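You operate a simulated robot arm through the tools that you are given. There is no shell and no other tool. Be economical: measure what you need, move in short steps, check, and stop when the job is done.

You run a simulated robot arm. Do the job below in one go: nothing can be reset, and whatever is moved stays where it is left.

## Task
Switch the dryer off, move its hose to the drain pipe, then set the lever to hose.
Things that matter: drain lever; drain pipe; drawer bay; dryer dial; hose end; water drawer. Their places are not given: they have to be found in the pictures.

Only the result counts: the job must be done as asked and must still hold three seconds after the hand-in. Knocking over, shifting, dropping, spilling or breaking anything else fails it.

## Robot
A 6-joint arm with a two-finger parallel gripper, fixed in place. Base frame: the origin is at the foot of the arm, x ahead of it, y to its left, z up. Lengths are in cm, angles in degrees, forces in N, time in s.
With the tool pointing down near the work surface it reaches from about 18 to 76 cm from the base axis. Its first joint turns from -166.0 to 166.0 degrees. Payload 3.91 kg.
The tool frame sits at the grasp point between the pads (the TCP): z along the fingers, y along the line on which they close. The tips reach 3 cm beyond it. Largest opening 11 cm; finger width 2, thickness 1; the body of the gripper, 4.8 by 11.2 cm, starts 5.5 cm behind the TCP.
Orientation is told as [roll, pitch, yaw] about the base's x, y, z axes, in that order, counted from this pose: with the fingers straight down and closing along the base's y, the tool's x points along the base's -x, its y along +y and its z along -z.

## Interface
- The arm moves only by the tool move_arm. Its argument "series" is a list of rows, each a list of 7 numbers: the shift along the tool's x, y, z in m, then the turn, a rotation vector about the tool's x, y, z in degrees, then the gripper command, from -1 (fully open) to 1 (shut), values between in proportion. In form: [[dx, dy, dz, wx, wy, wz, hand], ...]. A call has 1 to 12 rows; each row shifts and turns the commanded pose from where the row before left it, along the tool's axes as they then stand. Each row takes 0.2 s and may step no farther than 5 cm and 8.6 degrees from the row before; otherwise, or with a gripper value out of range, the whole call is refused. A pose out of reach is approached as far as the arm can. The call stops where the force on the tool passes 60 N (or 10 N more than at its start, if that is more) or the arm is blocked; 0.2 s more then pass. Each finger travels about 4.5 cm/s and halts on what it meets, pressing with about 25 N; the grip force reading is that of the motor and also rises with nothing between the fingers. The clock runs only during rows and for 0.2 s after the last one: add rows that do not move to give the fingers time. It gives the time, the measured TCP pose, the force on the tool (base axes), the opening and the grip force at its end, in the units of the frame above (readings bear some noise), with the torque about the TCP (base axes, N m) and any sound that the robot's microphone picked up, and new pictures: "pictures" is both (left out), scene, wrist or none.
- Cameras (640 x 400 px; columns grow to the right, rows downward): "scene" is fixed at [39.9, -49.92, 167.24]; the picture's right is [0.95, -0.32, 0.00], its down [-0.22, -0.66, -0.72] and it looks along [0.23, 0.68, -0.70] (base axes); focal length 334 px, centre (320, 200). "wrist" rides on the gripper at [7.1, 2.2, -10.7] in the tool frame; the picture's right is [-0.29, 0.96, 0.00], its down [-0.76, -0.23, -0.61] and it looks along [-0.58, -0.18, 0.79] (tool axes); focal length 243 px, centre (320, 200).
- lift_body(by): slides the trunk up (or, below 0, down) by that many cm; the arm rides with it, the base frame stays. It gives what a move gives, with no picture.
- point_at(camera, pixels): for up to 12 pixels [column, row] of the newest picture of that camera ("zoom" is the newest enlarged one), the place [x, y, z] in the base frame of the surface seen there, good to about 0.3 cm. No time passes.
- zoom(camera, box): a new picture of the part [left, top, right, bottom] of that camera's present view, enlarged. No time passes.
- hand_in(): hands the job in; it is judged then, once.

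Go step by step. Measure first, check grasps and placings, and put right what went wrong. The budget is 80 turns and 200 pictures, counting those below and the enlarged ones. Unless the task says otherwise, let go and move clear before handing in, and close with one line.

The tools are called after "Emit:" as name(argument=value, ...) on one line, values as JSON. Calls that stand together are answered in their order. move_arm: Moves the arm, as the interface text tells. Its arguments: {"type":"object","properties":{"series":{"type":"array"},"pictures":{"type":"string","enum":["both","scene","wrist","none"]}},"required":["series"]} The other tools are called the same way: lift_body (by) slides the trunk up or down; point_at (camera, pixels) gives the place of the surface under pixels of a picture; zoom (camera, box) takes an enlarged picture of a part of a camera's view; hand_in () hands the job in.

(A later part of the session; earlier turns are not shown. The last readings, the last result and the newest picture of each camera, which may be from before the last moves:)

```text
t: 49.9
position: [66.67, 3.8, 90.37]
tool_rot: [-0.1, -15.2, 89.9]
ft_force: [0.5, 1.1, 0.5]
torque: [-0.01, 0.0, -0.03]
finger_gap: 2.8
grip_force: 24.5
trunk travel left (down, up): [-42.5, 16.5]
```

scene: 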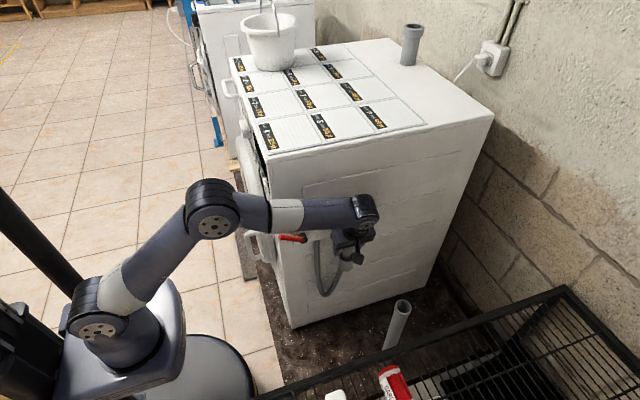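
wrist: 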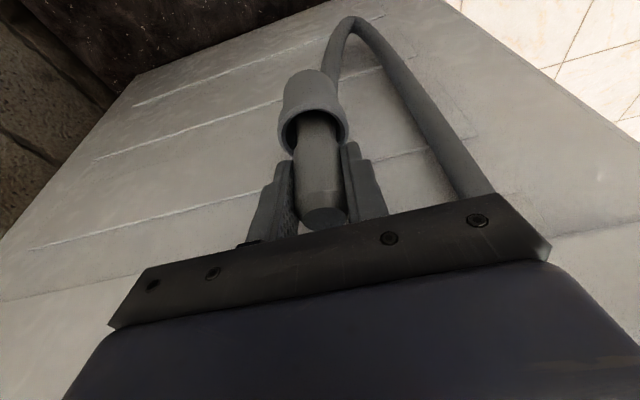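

Held at 2.8 cm. I raise straight up with the trunk, in steps.

Emit:
lift_body(by=5)

Emit:
move_arm(series=[[0, 0, 0, 0, 0, 0, 0.8]])

```text
t: 50.9
position: [66.64, 3.78, 95.35]
tool_rot: [0.0, -15.2, 90.0]
ft_force: [-0.4, 0.3, -0.2]
torque: [0.0, 0.01, -0.03]
finger_gap: 2.79
grip_force: 24.5
trunk travel left (down, up): [-47.5, 11.5]
```

```text
t: 51.3
position: [66.61, 3.71, 95.37]
tool_rot: [0.0, -15.2, 90.0]
ft_force: [0.2, -0.3, -0.4]
torque: [0.0, 0.01, 0.01]
finger_gap: 2.8
grip_force: 25.1
trunk travel left (down, up): [-47.5, 11.5]
```

scene: 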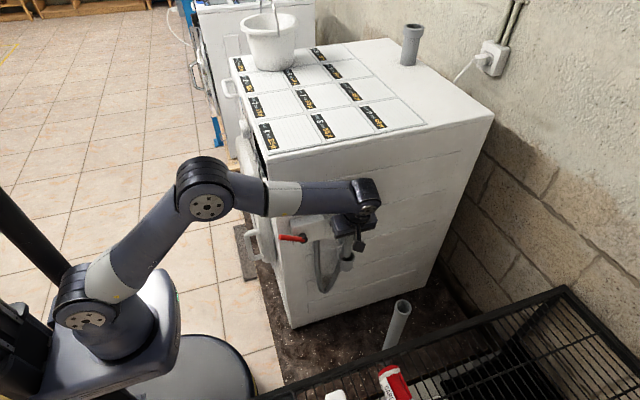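
wrist: 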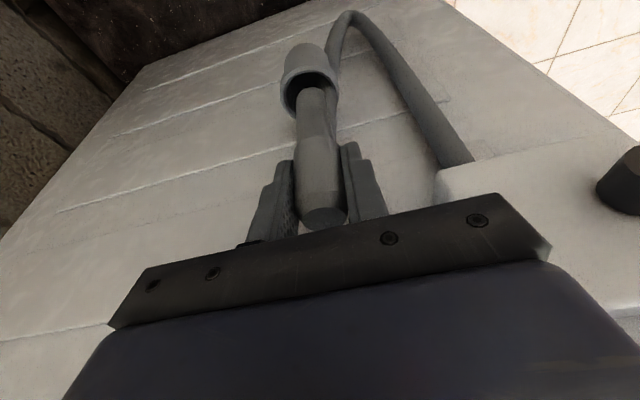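

It slides out smoothly with no force. Another 5 cm.

Emit:
lift_body(by=5)

Emit:
move_arm(series=[[0, 0, 0, 0, 0, 0, 0.8]])

Emit:
zoom(camera="wrist", box=[220, 0, 480, 230])

```text
t: 52.2
position: [66.61, 3.76, 100.46]
tool_rot: [-0.2, -15.2, 90.0]
ft_force: [-0.5, -0.4, -1.7]
torque: [-0.04, 0.0, 0.0]
finger_gap: 2.79
grip_force: 24.7
trunk travel left (down, up): [-52.5, 6.5]
```

```text
t: 52.6
position: [66.51, 3.76, 100.48]
tool_rot: [-0.2, -15.2, 89.9]
ft_force: [1.1, -0.4, -1.1]
torque: [-0.04, 0.0, 0.02]
finger_gap: 2.77
grip_force: 25.1
trunk travel left (down, up): [-52.5, 6.5]
```

scene: 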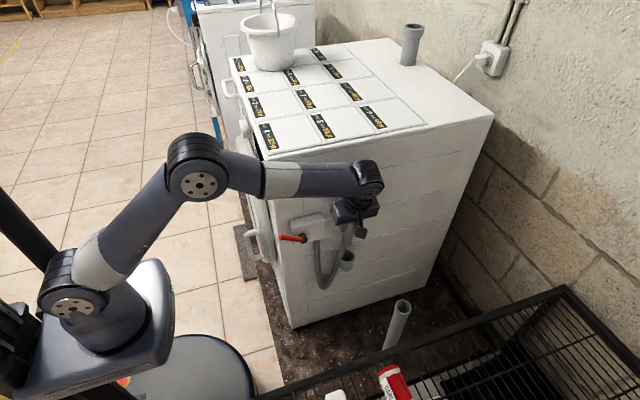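
wrist: 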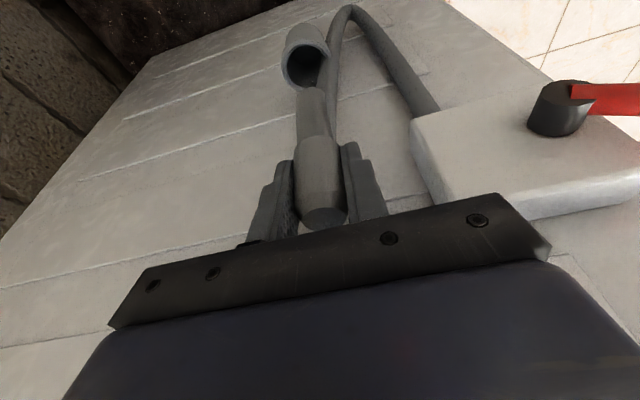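

```text
1.74 times, centred on (350, 115) of wrist
```

zoom: 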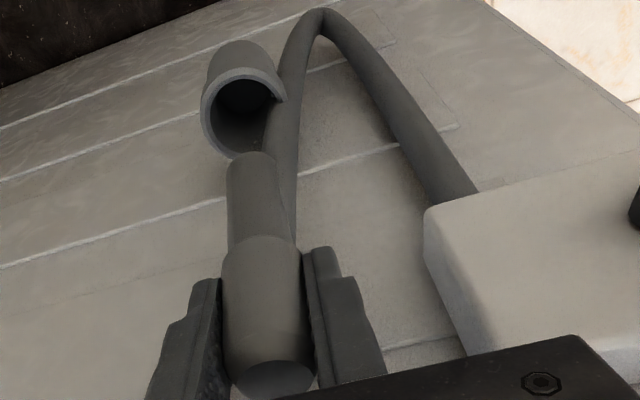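

The plug is out: a thick collar in the pads and a narrower spigot below, clear of the cup. I measure the spigot.

Emit:
point_at(camera="zoom", pixels=[[250, 157], [229, 180], [272, 180], [250, 200], [250, 235], [250, 250], [265, 375], [240, 155], [265, 300], [285, 200], [245, 75], [216, 130]])

```text
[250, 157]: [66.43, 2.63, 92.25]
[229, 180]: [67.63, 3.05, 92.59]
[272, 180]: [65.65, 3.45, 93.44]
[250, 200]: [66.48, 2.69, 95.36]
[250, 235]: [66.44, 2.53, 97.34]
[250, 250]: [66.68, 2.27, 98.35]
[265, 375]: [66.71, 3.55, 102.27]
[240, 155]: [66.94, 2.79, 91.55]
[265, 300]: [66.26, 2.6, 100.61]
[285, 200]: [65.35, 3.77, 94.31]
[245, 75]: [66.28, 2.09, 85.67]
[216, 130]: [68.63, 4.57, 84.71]
```

Spigot bottom is 9 cm below the TCP, plug vertical. I carry it over toward the pipe at this height: TCP target (77.75, −13.0).

Emit:
move_arm(series=[[0.023, -0.012, -0.0063, 0, 0, 0, 0.8], [0.023, -0.016, -0.0063, 0, 0, 0, 0.8], [0.023, -0.016, -0.0063, 0, 0, 0, 0.8], [0.023, -0.016, -0.0063, 0, 0, 0, 0.8], [0.023, -0.016, -0.0063, 0, 0, 0, 0.8], [0.023, -0.016, -0.0063, 0, 0, 0, 0.8], [0.023, -0.016, -0.0063, 0, 0, 0, 0.8], [0, 0, 0, 0, 0, 0, 0.8]])

```text
t: 54.4
position: [72.73, -12.15, 100.37]
tool_rot: [-0.3, -15.2, 90.0]
ft_force: [-0.5, 1.2, 0.0]
torque: [0.02, 0.03, -0.06]
finger_gap: 2.79
grip_force: 25.1
out of reach, approached as far as the arm can: row 5, 6, 7
trunk travel left (down, up): [-52.5, 6.5]
```

scene: 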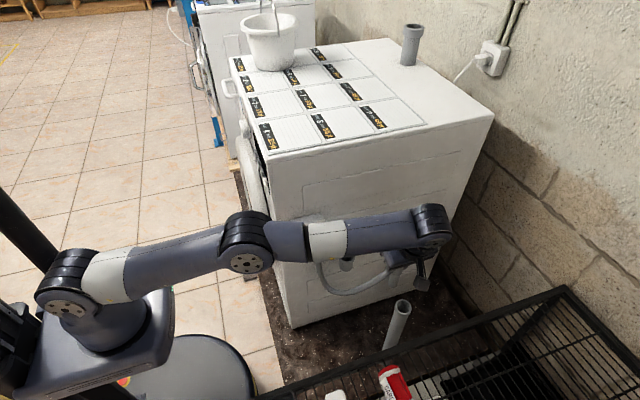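
wrist: 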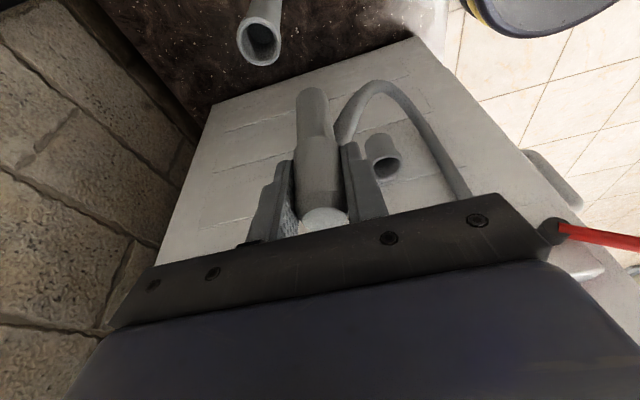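

The arm is nearly straight at x 72.7. I check shoulder vs wrist heights to use the trunk for more reach.

Emit:
point_at(camera="scene", pixels=[[68, 300], [248, 258], [435, 232], [432, 208], [68, 258], [248, 220], [420, 265]])

```text
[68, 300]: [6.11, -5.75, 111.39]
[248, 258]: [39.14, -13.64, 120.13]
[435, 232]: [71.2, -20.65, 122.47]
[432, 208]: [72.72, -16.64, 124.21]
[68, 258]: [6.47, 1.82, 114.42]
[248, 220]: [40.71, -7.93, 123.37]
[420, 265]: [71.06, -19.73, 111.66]
```

Leveling gains little, but spinning the tool −90° about the vertical (plug stays upright) turns its 15° lean toward the robot and gains the reach. I do that here.

Emit:
move_arm(series=[[0, 0, 0, 2.165, 0, 7.913, 0.8], [0, 0, 0, 2.165, 0, 7.913, 0.8], [0, 0, 0, 2.165, 0, 7.913, 0.8], [0, 0, 0, 2.165, 0, 7.913, 0.8], [0, 0, 0, 2.165, 0, 7.913, 0.8], [0, 0, 0, 2.165, 0, 7.913, 0.8], [0, 0, 0, 2.165, 0, 7.913, 0.8], [0, 0, 0, 2.165, 0, 7.913, 0.8], [0, 0, 0, 2.165, 0, 7.913, 0.8], [0, 0, 0, 2.165, 0, 7.913, 0.8], [0, 0, 0, 2.1, 0, 7.7, 0.8], [0, 0, 0, 0, 0, 0, 0.8]])

```text
t: 57.0
position: [72.75, -12.18, 100.39]
tool_rot: [-0.1, -15.5, -0.1]
ft_force: [0.5, -0.5, -1.1]
torque: [-0.02, 0.02, -0.01]
finger_gap: 2.79
grip_force: 25.1
trunk travel left (down, up): [-52.5, 6.5]
```

scene: 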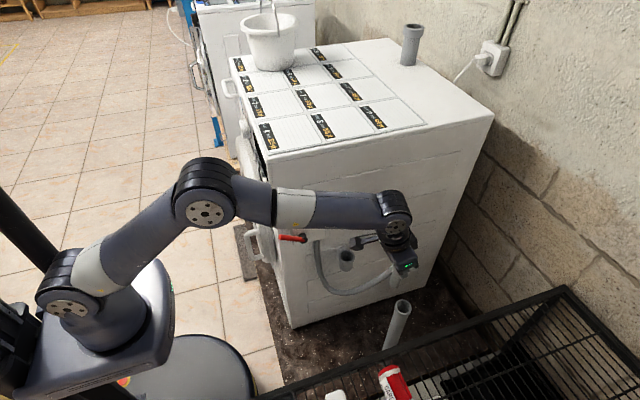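
wrist: 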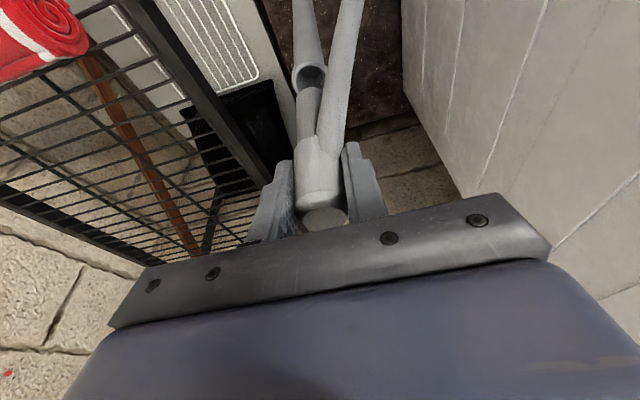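

Good: lean is now toward the robot. Move to above the pipe mouth: (77.65, −12.9, 95).

Emit:
move_arm(series=[[-0.016, -0.002, 0.0044, 0, 0, 0, 0.8], [-0.016, -0.003, 0.0044, 0, 0, 0, 0.8], [-0.016, -0.002, 0.0044, 0, 0, 0, 0.8], [0.006, 0, 0.022, 0, 0, 0, 0.8], [0.006, 0, 0.022, 0, 0, 0, 0.8], [0, 0, 0, 0, 0, 0, 0.8]])

Emit:
zoom(camera="wrist", box=[220, 0, 440, 230])

Emit:
zoom(camera="scene", box=[350, 200, 470, 360])

```text
t: 58.4
position: [77.72, -12.68, 95.71]
tool_rot: [0.0, -15.4, 0.1]
ft_force: [-0.2, -0.1, -0.8]
torque: [0.0, 0.0, -0.01]
finger_gap: 2.82
grip_force: 24.6
trunk travel left (down, up): [-52.5, 6.5]
```

scene: 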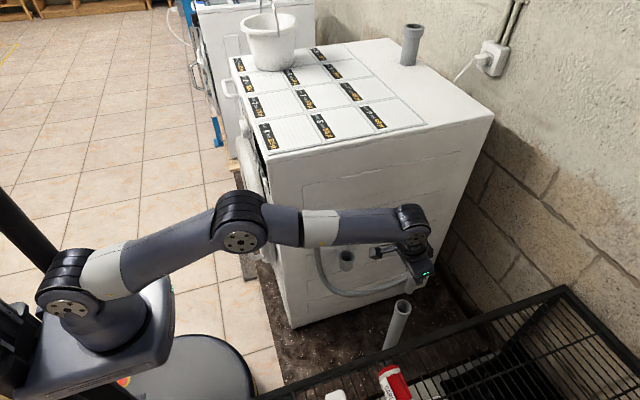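
wrist: 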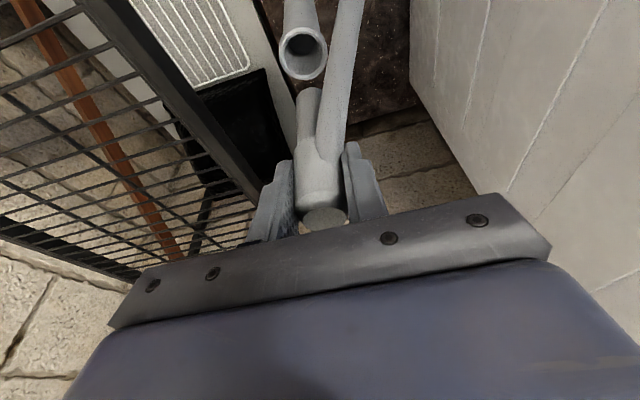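

```text
1.74 times, centred on (330, 115) of wrist
```

zoom: 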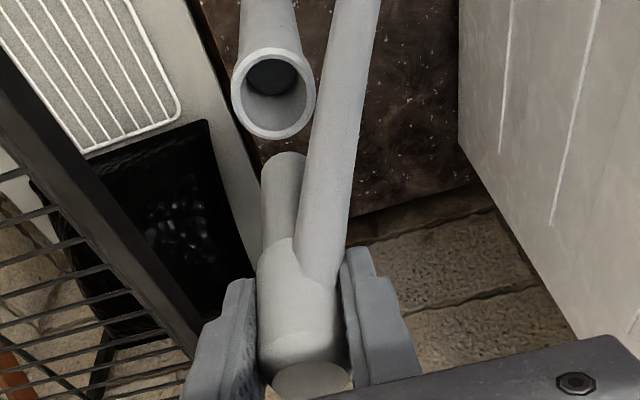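

```text
2.50 times, centred on (410, 280) of scene
```

zoom: 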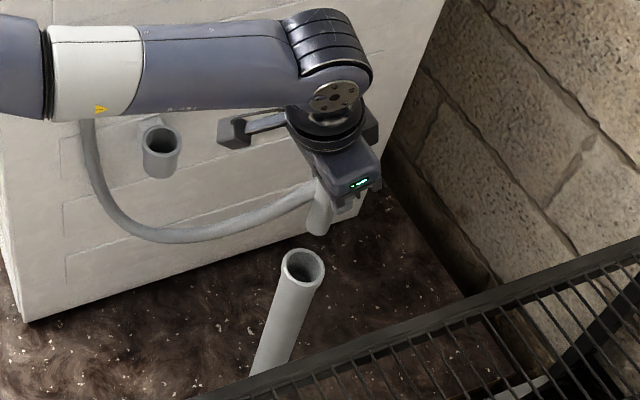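

Lined up nicely. I measure rim and spigot from this wrist view for fine alignment.

Emit:
zoom(camera="wrist", box=[220, 0, 440, 230])

Emit:
point_at(camera="zoom", pixels=[[235, 90], [312, 90], [274, 135], [272, 51], [245, 122], [303, 122], [265, 190], [299, 190], [282, 190], [285, 156], [258, 290], [290, 290]])

```text
1.74 times, centred on (330, 115) of wrist
```

zoom: 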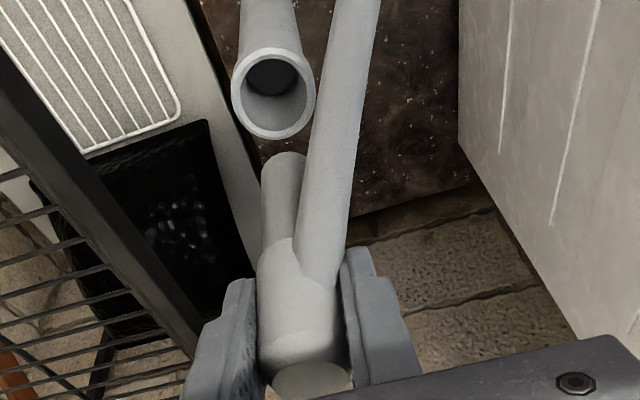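

```text
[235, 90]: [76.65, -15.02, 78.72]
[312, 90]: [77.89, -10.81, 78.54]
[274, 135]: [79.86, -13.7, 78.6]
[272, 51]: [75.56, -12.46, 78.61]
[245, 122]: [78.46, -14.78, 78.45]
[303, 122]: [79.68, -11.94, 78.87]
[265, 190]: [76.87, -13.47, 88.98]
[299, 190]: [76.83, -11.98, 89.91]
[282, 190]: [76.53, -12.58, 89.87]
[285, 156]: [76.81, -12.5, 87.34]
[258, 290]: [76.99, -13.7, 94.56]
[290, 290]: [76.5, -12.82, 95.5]
```

Rim centre (77.7, −12.95); spigot centre (77.8, −12.65). I shift y −0.3 and lower by trunk in steps.

Emit:
move_arm(series=[[0.001, -0.003, 0, 0, 0, 0, 0.8], [0, 0, 0, 0, 0, 0, 0.8]], pictures="none")

Emit:
lift_body(by=-7)

Emit:
move_arm(series=[[0, 0, 0, 0, 0, 0, 0.8]])

Emit:
zoom(camera="wrist", box=[240, 20, 400, 220])

Emit:
zoom(camera="scene", box=[350, 220, 470, 360])

```text
t: 59.0
position: [77.58, -12.89, 95.87]
tool_rot: [-0.1, -15.4, 0.1]
ft_force: [0.8, -0.7, -0.5]
torque: [0.01, 0.01, 0.01]
finger_gap: 2.81
grip_force: 24.7
trunk travel left (down, up): [-52.5, 6.5]
```

```text
t: 60.1
position: [77.47, -12.93, 88.84]
tool_rot: [-0.2, -15.4, 0.0]
ft_force: [-0.2, 0.4, -0.2]
torque: [0.0, 0.02, -0.02]
finger_gap: 2.79
grip_force: 25.2
trunk travel left (down, up): [-45.5, 13.5]
```

```text
t: 60.5
position: [77.53, -12.98, 88.97]
tool_rot: [-0.1, -15.3, 0.0]
ft_force: [-0.5, -0.2, -0.3]
torque: [0.0, 0.0, 0.0]
finger_gap: 2.78
grip_force: 25.2
trunk travel left (down, up): [-45.5, 13.5]
```

scene: 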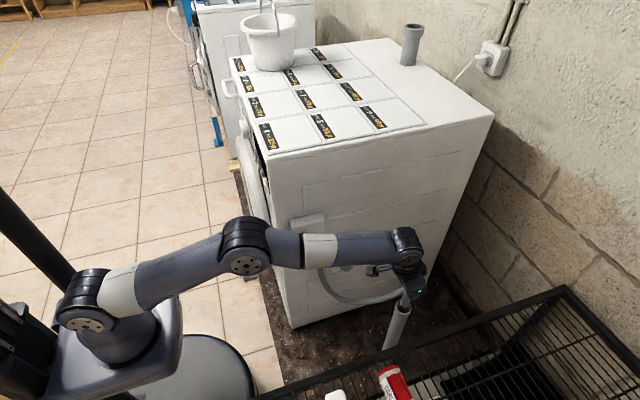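
wrist: 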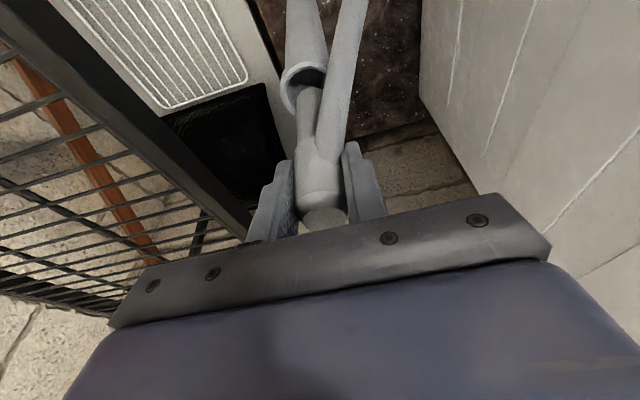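

```text
2.00 times, centred on (320, 120) of wrist
```

zoom: 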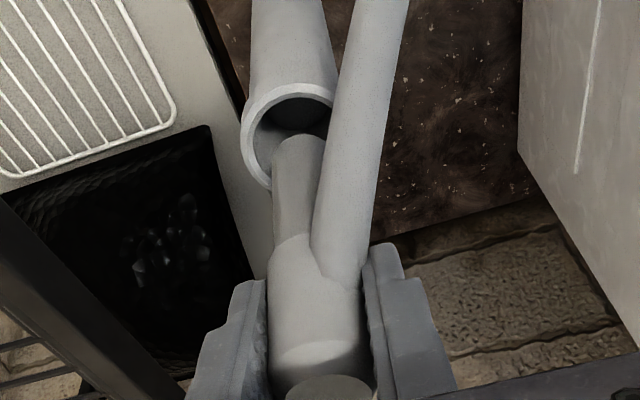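

```text
2.86 times, centred on (410, 290) of scene
```

zoom: 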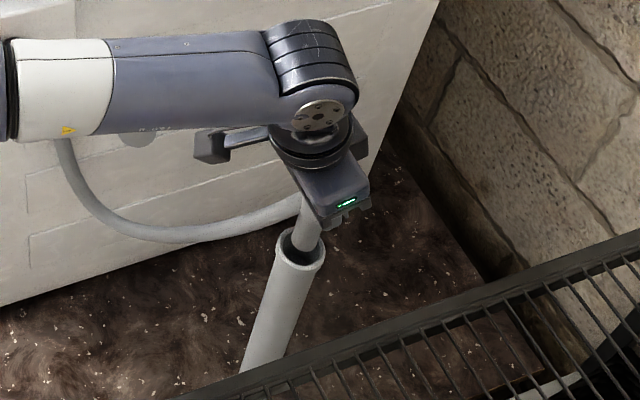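

The spigot tip is at the mouth. Check the alignment once more numerically.

Emit:
zoom(camera="wrist", box=[240, 20, 400, 220])

Emit:
point_at(camera="zoom", pixels=[[250, 110], [290, 88], [246, 150], [265, 183], [325, 98], [300, 145], [276, 190], [320, 165], [298, 190], [297, 165], [255, 170], [307, 137]])

```text
2.00 times, centred on (320, 120) of wrist
```

zoom: 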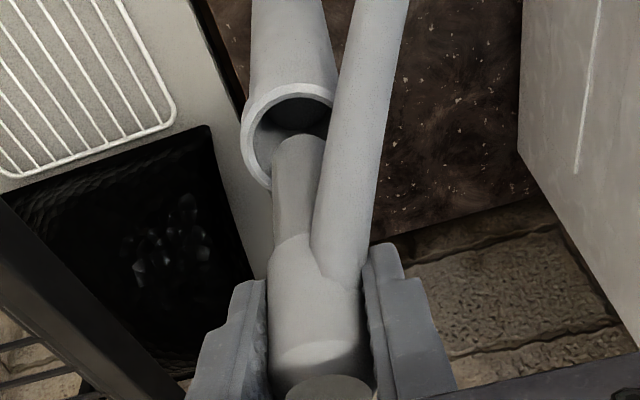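

```text
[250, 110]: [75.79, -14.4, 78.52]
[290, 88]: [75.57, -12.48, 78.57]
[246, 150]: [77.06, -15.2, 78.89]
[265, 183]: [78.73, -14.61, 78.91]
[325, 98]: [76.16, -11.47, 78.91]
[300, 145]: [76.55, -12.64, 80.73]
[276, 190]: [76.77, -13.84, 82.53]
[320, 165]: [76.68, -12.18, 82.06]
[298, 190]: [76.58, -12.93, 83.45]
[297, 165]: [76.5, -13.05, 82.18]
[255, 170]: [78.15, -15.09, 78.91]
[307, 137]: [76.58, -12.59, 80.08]
```

Spigot centre (77.7, −13.0) coincides with the pipe centre. Lower 6.5 cm.

Emit:
lift_body(by=-3)

Emit:
lift_body(by=-3.3)

Emit:
move_arm(series=[[0, 0, 0, 0, 0, 0, 0.8]])

Emit:
zoom(camera="wrist", box=[240, 20, 400, 220])

```text
t: 61.2
position: [77.61, -12.79, 85.8]
tool_rot: [-0.1, -15.4, 0.1]
ft_force: [0.6, 0.0, -0.7]
torque: [0.0, -0.04, 0.04]
finger_gap: 2.78
grip_force: 24.9
trunk travel left (down, up): [-42.5, 16.5]
```

```text
t: 62.0
position: [77.64, -12.88, 82.68]
tool_rot: [-0.1, -15.8, 0.0]
ft_force: [2.1, 0.3, 11.4]
torque: [0.0, -0.22, 0.01]
finger_gap: 2.81
grip_force: 24.6
trunk travel left (down, up): [-39.2, 19.8]
```

```text
t: 62.4
position: [77.6, -12.89, 82.75]
tool_rot: [-0.1, -15.5, 0.0]
ft_force: [3.4, 0.1, 14.2]
torque: [0.01, -0.28, -0.03]
finger_gap: 2.81
grip_force: 24.8
trunk travel left (down, up): [-39.2, 19.8]
```

scene: 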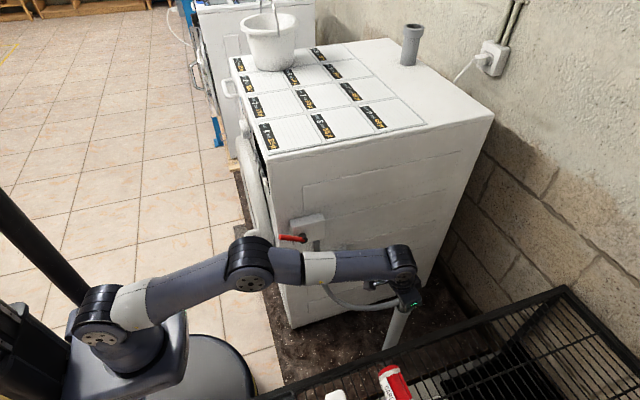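
wrist: 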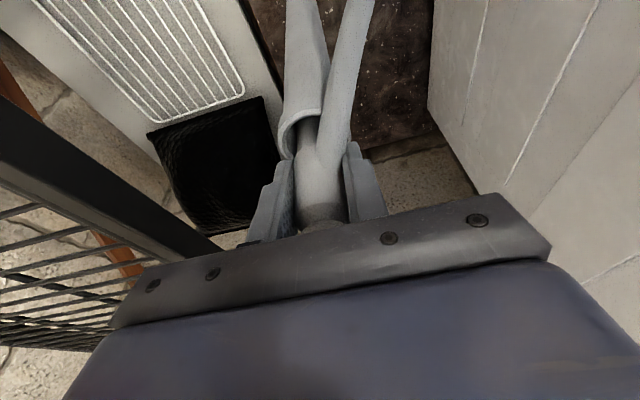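

```text
2.00 times, centred on (320, 120) of wrist
```

zoom: 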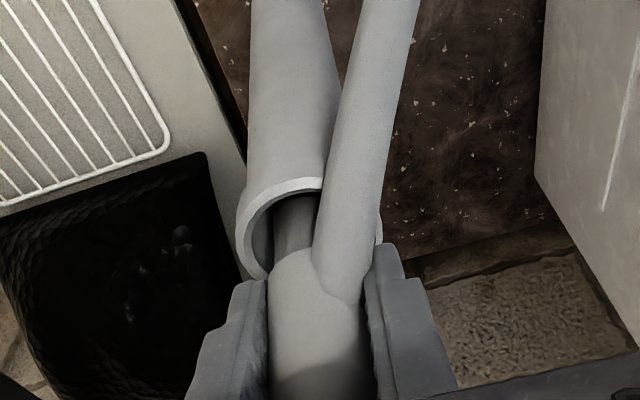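

The spigot has bottomed out ~4.7 cm inside the pipe (14 N up). I release and retreat along the tool axis.

Emit:
move_arm(series=[[0, 0, 0, 0, 0, 0, 0.3], [0, 0, 0, 0, 0, 0, 0], [0, 0, 0, 0, 0, 0, -0.1], [0, 0, 0, 0, 0, 0, -0.1], [0, 0, 0, 0, 0, 0, -0.1]])

```text
t: 63.6
position: [77.41, -12.9, 82.62]
tool_rot: [-0.1, -15.4, 0.0]
ft_force: [0.0, 0.4, -0.3]
torque: [-0.02, 0.01, -0.01]
finger_gap: 6.05
grip_force: 0.0
trunk travel left (down, up): [-39.2, 19.8]
```

scene: 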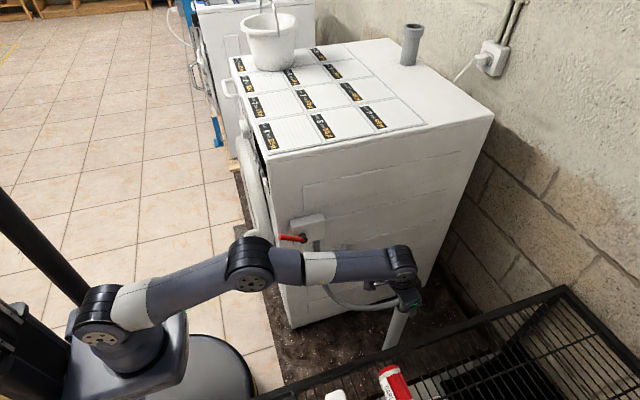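
wrist: 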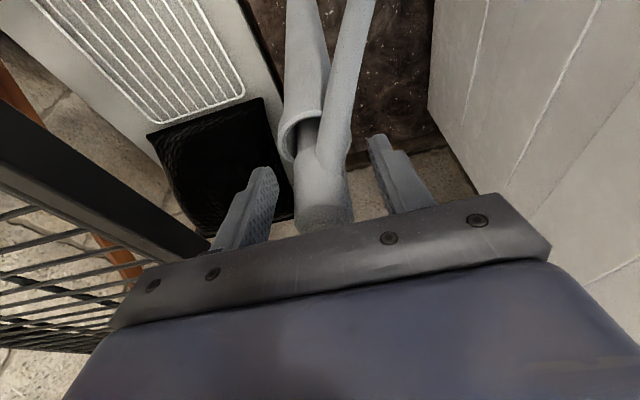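

The plug stays put. Retreat up and back.

Emit:
move_arm(series=[[0, 0, -0.03, 0, 0, 0, -0.1], [0, 0, -0.03, 0, 0, 0, -0.1], [0, 0, -0.04, 0, 0, 0, -0.1], [0, 0, -0.04, 0, 0, 0, -0.1], [0.03, 0, -0.02, 0, 0, 0, -0.1], [0.04, 0, -0.01, 0, 0, 0, -0.1], [0.04, 0, -0.01, 0, 0, 0, -0.1], [0.04, 0, -0.01, 0, 0, 0, -0.1], [0.04, 0, -0.01, 0, 0, 0, -0.1], [0.04, 0, -0.01, 0, 0, 0, -0.1], [0.04, 0, -0.01, 0, 0, 0, -0.1], [0, 0, 0, 0, 0, 0, -0.1]])

Emit:
zoom(camera="scene", box=[260, 200, 440, 360])

```text
t: 66.2
position: [45.38, -13.17, 96.27]
tool_rot: [-0.1, -15.4, 0.0]
ft_force: [0.4, 0.5, 0.3]
torque: [0.0, -0.01, 0.0]
finger_gap: 6.05
grip_force: 0.1
trunk travel left (down, up): [-39.2, 19.8]
```

scene: 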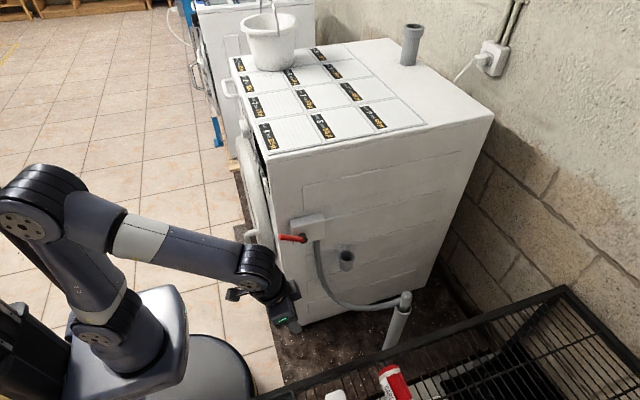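
wrist: 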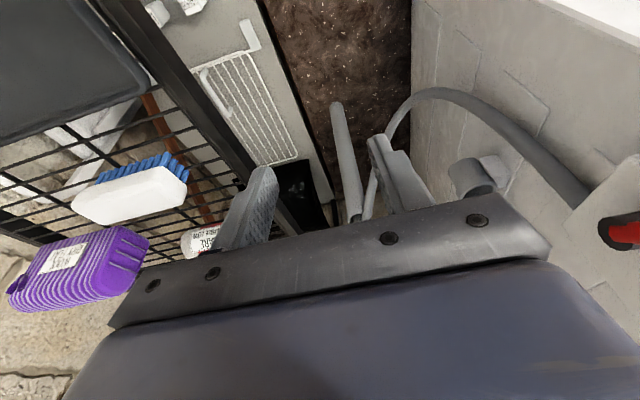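

```text
2.50 times, centred on (350, 280) of scene
```

zoom: 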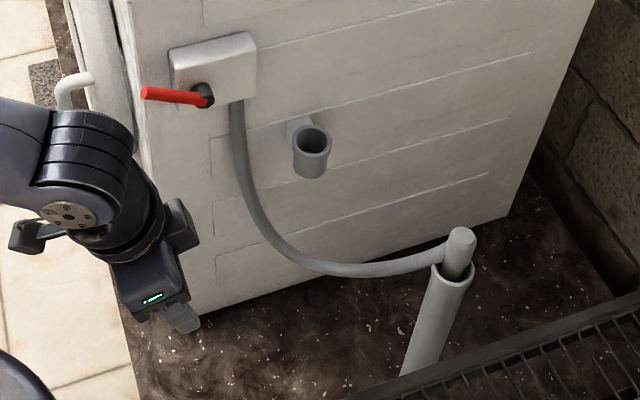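

The hose end stands in the pipe. Now the lever: zoom on it in both views to read the labels.

Emit:
zoom(camera="scene", box=[272, 208, 332, 252])

Emit:
move_arm(series=[[0.04, -0.02, -0.03, 0, 0, 0, -0.1], [0.04, 0.0, -0.03, 0, 0, 0, -0.1], [0.03, 0.04, -0.04, 0, 4, 0, -0.1], [0.03, 0.04, -0.04, 0, 4, 0, -0.1], [0.0, 0.04, -0.04, 0, 4, 0, -0.1], [0, 0.04, -0.04, 0, 3.5, 0, -0.1], [0, 0, 0, 0, 0, 0, -0.1]])

```text
9.09 times, centred on (302, 230) of scene
```

zoom: 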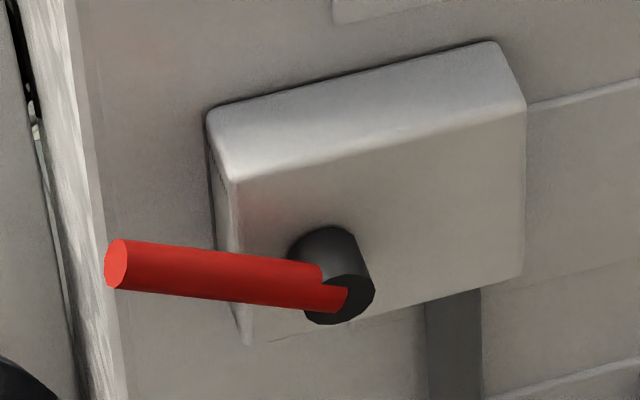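

```text
refused: row 1 steps farther than a row can; nothing moved
```

The labels are on the box's −x face. I move the camera to where it can see that face.

Emit:
move_arm(series=[[0.03, -0.0, -0.03, 0, 0, 0, -0.1], [0.03, 0.0, -0.03, 0, 0, 0, -0.1], [0.03, 0.02, -0.03, 0, 4, 0, -0.1], [0.03, 0.03, -0.02, 0, 4, 0, -0.1], [0.0, 0.04, 0, 0, 4, 0, -0.1], [0, 0.04, 0, 0, 3.5, 0, -0.1], [0, 0, 0, 0, 0, 0, -0.1]])

```text
t: 67.8
position: [31.42, 0.16, 104.16]
tool_rot: [-0.2, 0.1, 0.0]
ft_force: [0.5, 0.1, -0.3]
torque: [0.0, -0.01, 0.02]
finger_gap: 6.06
grip_force: 0.1
trunk travel left (down, up): [-39.2, 19.8]
```

scene: 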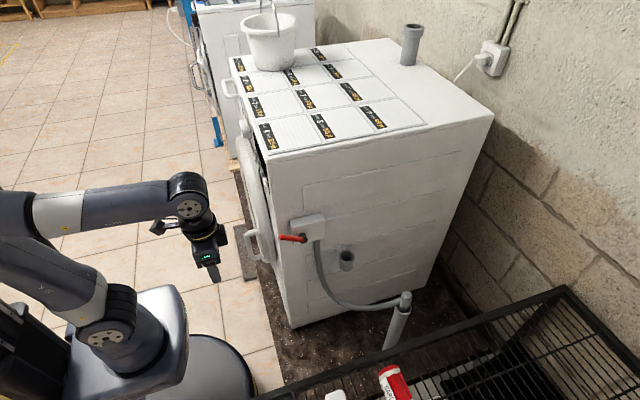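
wrist: 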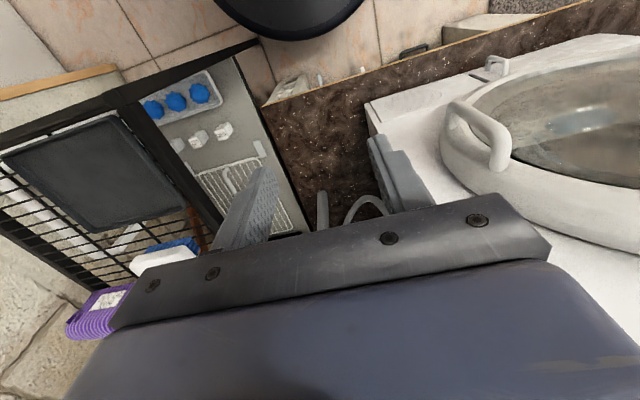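

Gripper hides it; raise the trunk for a view like the first one.

Emit:
lift_body(by=18)

Emit:
move_arm(series=[[0, 0, 0, 0, 0, 0, -0.1]], pictures="wrist")

Emit:
zoom(camera="wrist", box=[280, 130, 440, 240])

```text
t: 69.8
position: [31.27, 0.16, 122.09]
tool_rot: [-0.1, 0.1, 0.0]
ft_force: [-0.1, -0.1, 0.0]
torque: [0.0, 0.0, 0.03]
finger_gap: 6.01
grip_force: 0.0
trunk travel left (down, up): [-57.2, 1.8]
```

```text
t: 70.2
position: [31.27, 0.27, 122.16]
tool_rot: [-0.1, 0.1, -0.1]
ft_force: [0.6, 0.2, -0.5]
torque: [0.01, -0.02, 0.01]
finger_gap: 6.06
grip_force: 0.1
trunk travel left (down, up): [-57.2, 1.8]
```

wrist: 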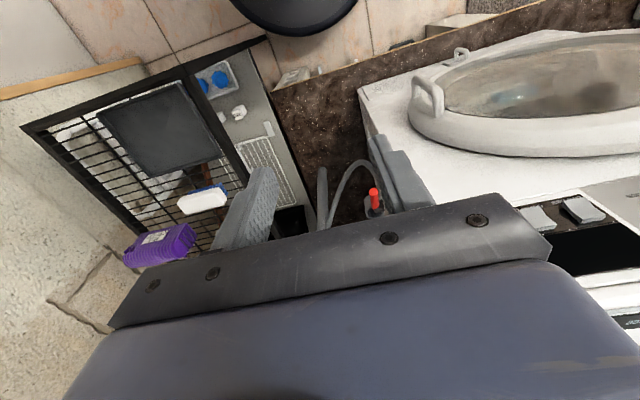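

```text
3.64 times, centred on (360, 185) of wrist
```

zoom: 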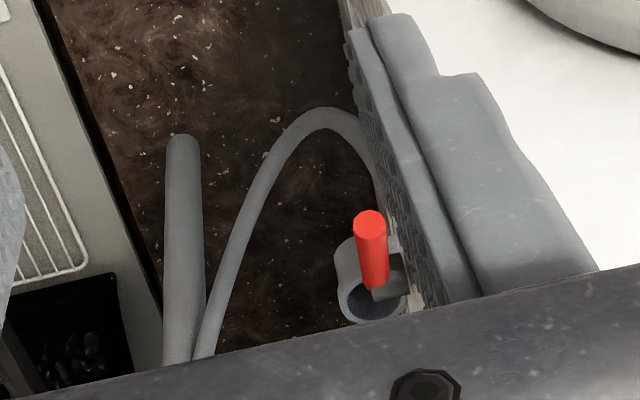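

The finger hides the box; shift +9 cm in y (as at the start).

Emit:
move_arm(series=[[0, 0.03, -0.02, 0, 0, 0, -1], [0, 0.03, -0.02, 0, 0, 0, -1], [0, 0.03, -0.02, 0, 0, 0, -1], [0, 0, 0, 0, 0, 0, -1], [0, 0, 0, 0, 0, 0, -1]], pictures="wrist")

Emit:
zoom(camera="wrist", box=[290, 160, 370, 230])

```text
t: 71.4
position: [31.37, 9.13, 127.87]
tool_rot: [-0.1, 0.1, 0.0]
ft_force: [0.9, 0.0, 0.0]
torque: [0.01, 0.0, -0.01]
finger_gap: 10.99
grip_force: 0.1
trunk travel left (down, up): [-57.2, 1.8]
```

wrist: 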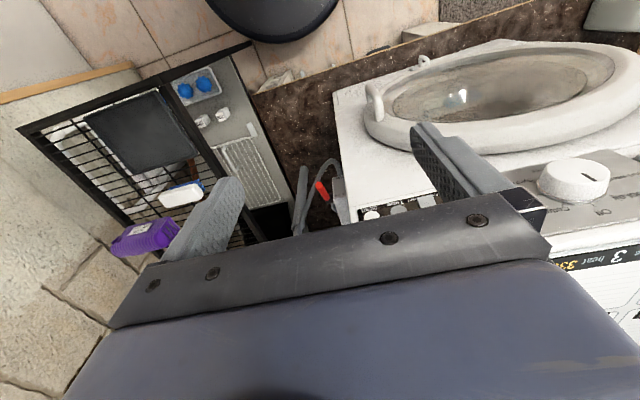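

```text
5.71 times, centred on (330, 195) of wrist
```

zoom: 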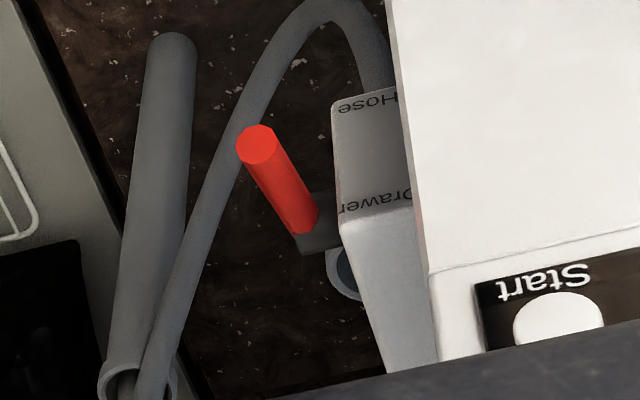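

Emit:
point_at(camera="zoom", pixels=[[370, 104], [375, 200], [340, 97], [345, 215], [258, 145], [305, 225], [325, 240], [310, 210], [375, 225], [360, 150]])

```text
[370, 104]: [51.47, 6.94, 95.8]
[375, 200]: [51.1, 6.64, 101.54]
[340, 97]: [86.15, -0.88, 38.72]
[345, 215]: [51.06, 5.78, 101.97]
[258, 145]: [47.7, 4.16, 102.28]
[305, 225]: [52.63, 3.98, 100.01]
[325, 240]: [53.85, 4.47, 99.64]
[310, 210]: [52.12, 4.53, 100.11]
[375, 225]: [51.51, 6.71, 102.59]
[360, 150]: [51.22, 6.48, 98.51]
```

Lever pivot ≈ (54, ·, 98.6), now +30° at "Drawer" (label z 101.5); "Hose" label is at z 95.8, so it must swing down to about −30°. I'll push it down from above with closed fingers, turned 90° and leaning away from the dryer.

Emit:
move_arm(series=[[0, -0.03, 0, 0, 0, -8.2, 0], [0, -0.03, 0, 0, 0, -8.2, 0.5], [0, -0.03, 0, 0, 0, -8.2, 1], [0, 0, 0, 0, 0, -8.2, 1], [0, 0, 0, 0, 0, -8.2, 1], [0, 0, 0, 0, 0, -8.2, 1], [0, 0, 0, 0, 0, -8.2, 1], [0, 0, 0, 0, 0, -8.2, 1], [0, 0, 0, 0, 0, -8.2, 1], [0, 0, 0, 0, 0, -8.2, 1], [0, 0, 0, 0, 0, -8, 1], [0, 0, 0, 0, -7.6, 0, 1]], pictures="none")

Emit:
move_arm(series=[[0, -0.03, 0, 0, -7.6, 0, 1], [0, -0.03, 0, 0, 0, 0, 1], [0, -0.03, 0, 0, 0, 0, 1], [0, -0.03, 0, 0, 0, 0, 1], [0, 0, 0, 0, 0, 0, 1]], pictures="scene")

```text
t: 74.0
position: [32.68, 0.29, 128.31]
tool_rot: [0.0, -7.4, 90.0]
ft_force: [0.0, 0.5, 0.0]
torque: [0.0, 0.0, 0.01]
finger_gap: 0.0
grip_force: 25.0
trunk travel left (down, up): [-57.2, 1.8]
```

```text
t: 75.2
position: [44.55, 0.46, 128.25]
tool_rot: [0.0, -15.0, 90.0]
ft_force: [-0.1, 0.7, -0.2]
torque: [-0.04, 0.0, 0.02]
finger_gap: 0.0
grip_force: 25.1
trunk travel left (down, up): [-57.2, 1.8]
```

scene: 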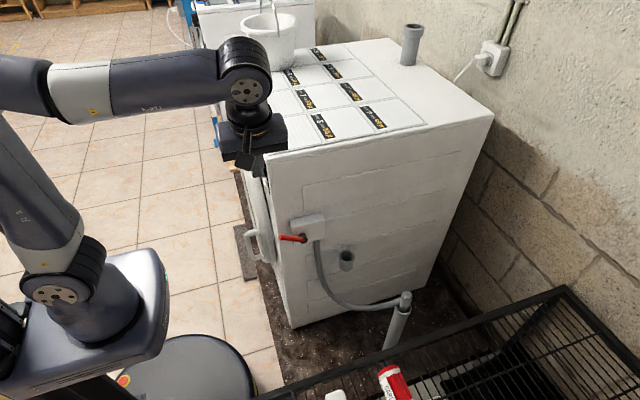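

Positioning above the lever: x 49, y 3.4; then lower by trunk.

Emit:
move_arm(series=[[-0.014, -0.022, 0.004, 0, 0, 0, 1], [-0.014, -0.022, 0.004, 0, 0, 0, 1], [0, 0, 0, 0, 0, 0, 1]], pictures="none")

Emit:
lift_body(by=-20)

Emit:
move_arm(series=[[0, 0, 0, 0, 0, 0, 1]])

Emit:
zoom(camera="scene", box=[250, 180, 350, 260])

```text
t: 76.0
position: [48.9, 3.16, 128.21]
tool_rot: [0.1, -15.2, 89.9]
ft_force: [0.2, 0.9, 0.5]
torque: [0.02, 0.0, 0.0]
finger_gap: 0.02
grip_force: 25.3
trunk travel left (down, up): [-57.2, 1.8]
```

```text
t: 78.2
position: [48.92, 3.2, 108.16]
tool_rot: [0.1, -15.1, 90.0]
ft_force: [-1.3, 0.1, -0.7]
torque: [-0.01, 0.03, -0.01]
finger_gap: 0.01
grip_force: 24.8
trunk travel left (down, up): [-37.2, 21.8]
```

```text
t: 78.6
position: [48.9, 3.16, 108.17]
tool_rot: [0.1, -15.1, 90.0]
ft_force: [-0.1, 0.1, -0.2]
torque: [0.0, 0.01, -0.02]
finger_gap: 0.01
grip_force: 25.0
trunk travel left (down, up): [-37.2, 21.8]
```

scene: 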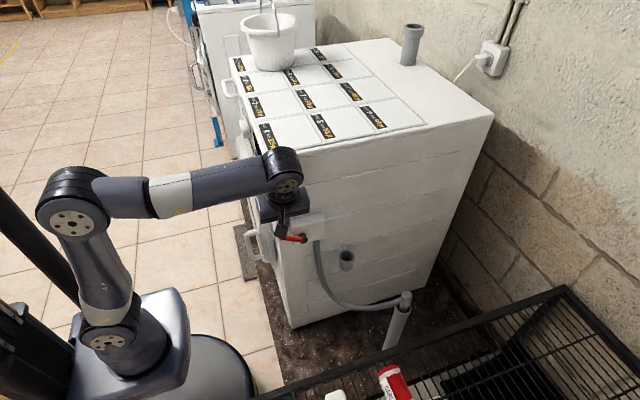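
wrist: 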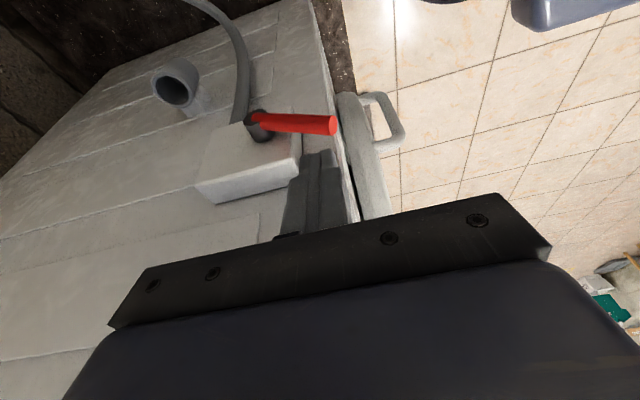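

```text
5.00 times, centred on (300, 220) of scene
```

zoom: 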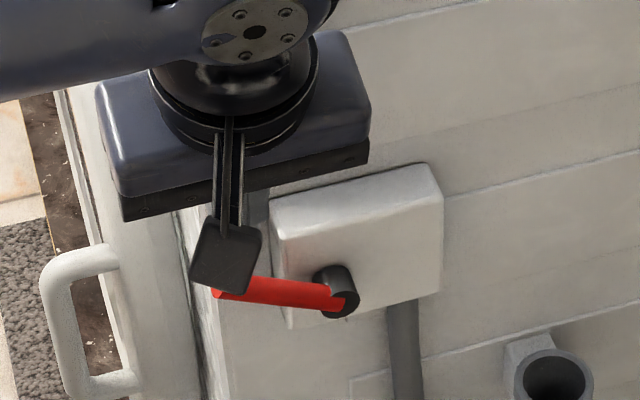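

Fingers are above the lever's outer half. Lowering 5 cm.

Emit:
lift_body(by=-5)

Emit:
move_arm(series=[[0, 0, 0, 0, 0, 0, 1]], pictures="wrist")

Emit:
zoom(camera="scene", box=[250, 180, 350, 260])

```text
t: 79.5
position: [48.86, 3.2, 103.18]
tool_rot: [0.1, -15.1, 90.1]
ft_force: [0.1, 0.2, 0.4]
torque: [-0.01, -0.01, 0.0]
finger_gap: 0.0
grip_force: 25.0
trunk travel left (down, up): [-32.2, 26.8]
```

```text
t: 79.9
position: [48.87, 3.29, 103.12]
tool_rot: [0.0, -15.1, 90.0]
ft_force: [-0.8, 0.3, -0.2]
torque: [0.0, -0.03, -0.01]
finger_gap: 0.01
grip_force: 25.5
trunk travel left (down, up): [-32.2, 26.8]
```

wrist: 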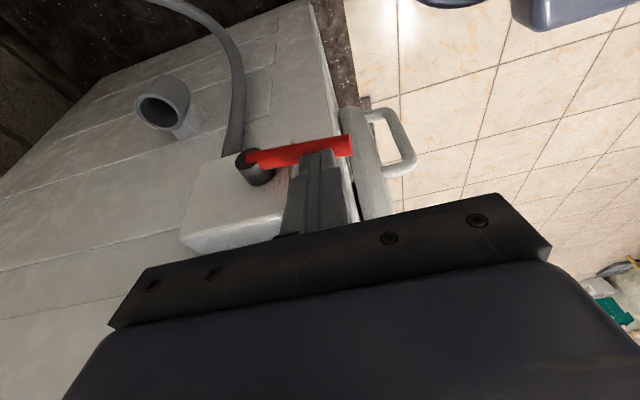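

```text
5.00 times, centred on (300, 220) of scene
```

zoom: 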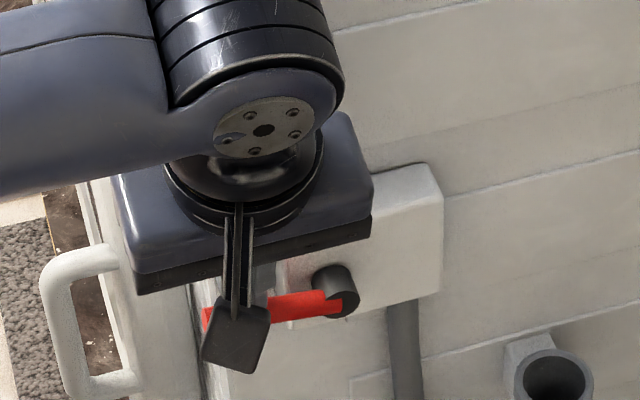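

The lever is moving easily. I measure its angle.

Emit:
point_at(camera="wrist", pixels=[[348, 146], [343, 144], [325, 146], [300, 153], [275, 158], [252, 166], [262, 180]])

```text
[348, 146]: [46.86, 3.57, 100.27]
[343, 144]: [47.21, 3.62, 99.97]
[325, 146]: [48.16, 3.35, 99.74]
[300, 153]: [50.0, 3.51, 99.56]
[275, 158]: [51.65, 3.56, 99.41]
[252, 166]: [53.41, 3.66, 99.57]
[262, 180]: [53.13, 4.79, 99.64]
```

Now about +8°. Continue down 2.2 cm, watching for a stop.

Emit:
lift_body(by=-2.2)

Emit:
move_arm(series=[[0, 0, 0, 0, 0, 0, 1]], pictures="wrist")

Emit:
zoom(camera="wrist", box=[200, 80, 400, 240])

```text
t: 80.6
position: [48.91, 3.2, 100.98]
tool_rot: [0.0, -15.1, 90.1]
ft_force: [-1.6, -0.8, 0.6]
torque: [0.02, 0.02, -0.02]
finger_gap: 0.0
grip_force: 24.9
trunk travel left (down, up): [-30.0, 29.0]
```

```text
t: 81.0
position: [48.93, 3.12, 100.99]
tool_rot: [0.0, -15.1, 90.0]
ft_force: [-1.2, -0.1, 0.4]
torque: [-0.03, 0.04, -0.02]
finger_gap: 0.03
grip_force: 25.3
trunk travel left (down, up): [-30.0, 29.0]
```

wrist: 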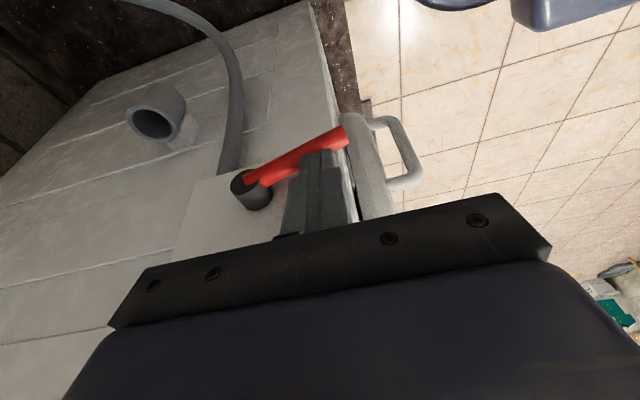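

```text
2.50 times, centred on (300, 160) of wrist
```

zoom: 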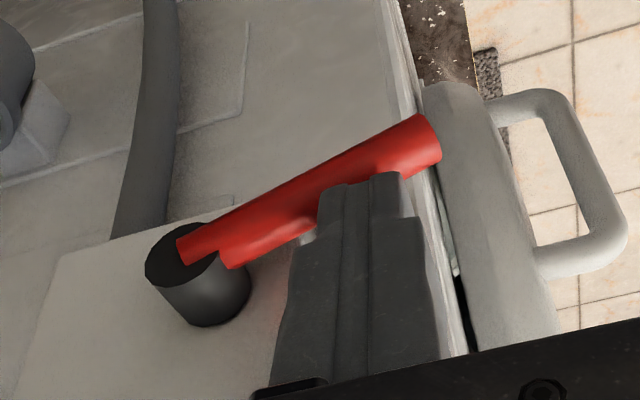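

Emit:
point_at(camera="zoom", pixels=[[430, 140], [400, 142], [350, 165], [300, 195], [250, 225], [205, 248], [175, 255]])

```text
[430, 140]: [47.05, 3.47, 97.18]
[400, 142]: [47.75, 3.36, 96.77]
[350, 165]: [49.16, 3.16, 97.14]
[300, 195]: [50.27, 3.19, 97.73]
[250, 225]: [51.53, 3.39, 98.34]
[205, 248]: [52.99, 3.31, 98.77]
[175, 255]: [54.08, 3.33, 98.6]
```

Now about −21°. Another 0.9 cm.

Emit:
lift_body(by=-0.9)

Emit:
move_arm(series=[[0, 0, 0, 0, 0, 0, 1]], pictures="wrist")

Emit:
zoom(camera="wrist", box=[200, 80, 400, 240])

```text
t: 81.5
position: [48.92, 3.22, 100.07]
tool_rot: [0.1, -15.0, 90.1]
ft_force: [-0.4, -0.8, 1.0]
torque: [-0.02, 0.03, -0.01]
finger_gap: 0.01
grip_force: 24.7
trunk travel left (down, up): [-29.1, 29.9]
```

```text
t: 81.9
position: [48.86, 3.16, 100.0]
tool_rot: [0.1, -15.0, 89.9]
ft_force: [-0.6, 0.2, 0.2]
torque: [-0.03, 0.01, -0.03]
finger_gap: 0.0
grip_force: 25.1
trunk travel left (down, up): [-29.1, 29.9]
```

wrist: 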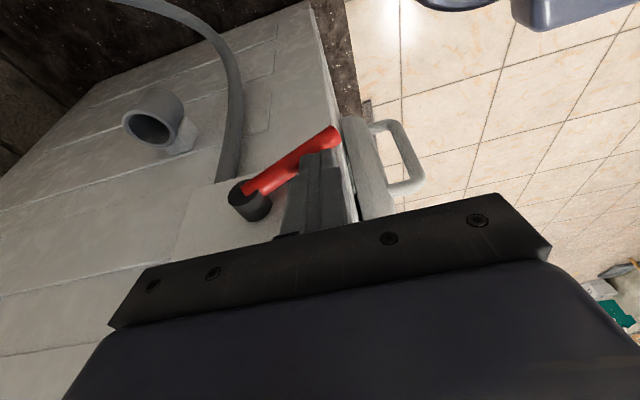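

```text
2.50 times, centred on (300, 160) of wrist
```

zoom: 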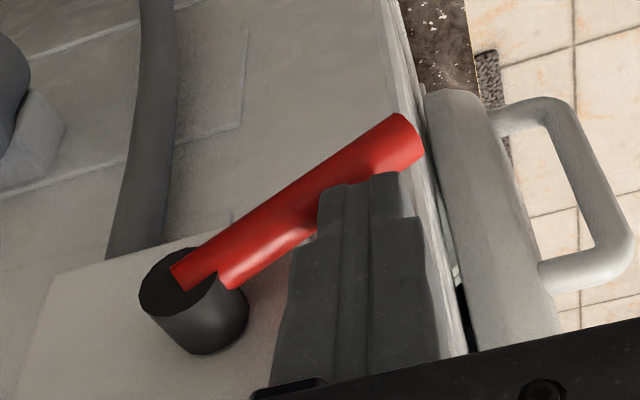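

Emit:
point_at(camera="zoom", pixels=[[412, 140], [385, 150], [340, 175], [300, 200], [250, 235], [205, 265], [170, 280]])

```text
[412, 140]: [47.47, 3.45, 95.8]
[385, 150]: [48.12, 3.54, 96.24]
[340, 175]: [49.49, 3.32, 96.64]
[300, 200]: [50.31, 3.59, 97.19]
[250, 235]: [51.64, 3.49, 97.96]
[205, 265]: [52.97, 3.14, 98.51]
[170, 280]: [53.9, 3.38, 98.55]
```

About −27°, mirroring the start (+27°), no stop felt yet. Push 0.5 cm more to find the stop.

Emit:
lift_body(by=-0.5)

Emit:
move_arm(series=[[0, 0, 0, 0, 0, 0, 1]], pictures="wrist")

Emit:
zoom(camera="wrist", box=[200, 80, 400, 240])

```text
t: 82.5
position: [48.84, 3.18, 99.81]
tool_rot: [-0.3, -15.2, 90.1]
ft_force: [3.9, -1.0, 23.6]
torque: [0.11, -0.33, -0.03]
finger_gap: 0.01
grip_force: 24.7
trunk travel left (down, up): [-28.6, 30.4]
```

```text
t: 82.9
position: [48.8, 3.12, 99.74]
tool_rot: [-0.3, -15.1, 89.9]
ft_force: [1.7, -2.2, 29.6]
torque: [0.11, -0.36, -0.06]
finger_gap: 0.0
grip_force: 25.0
trunk travel left (down, up): [-28.6, 30.4]
```

wrist: 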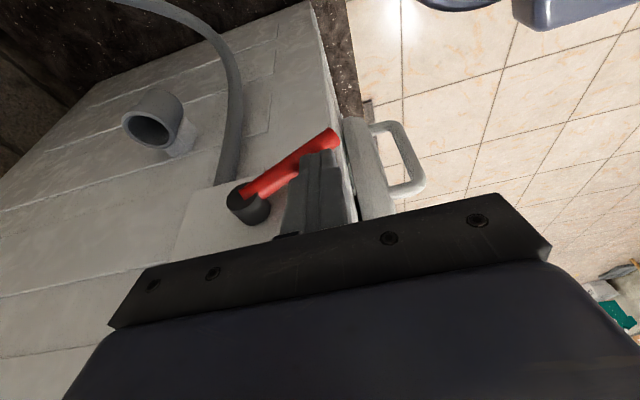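

```text
2.50 times, centred on (300, 160) of wrist
```

zoom: 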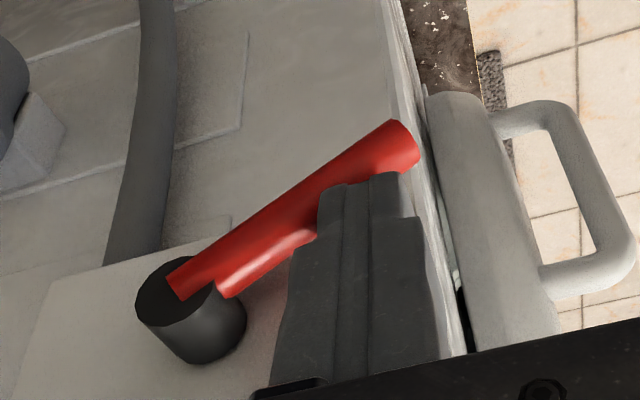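

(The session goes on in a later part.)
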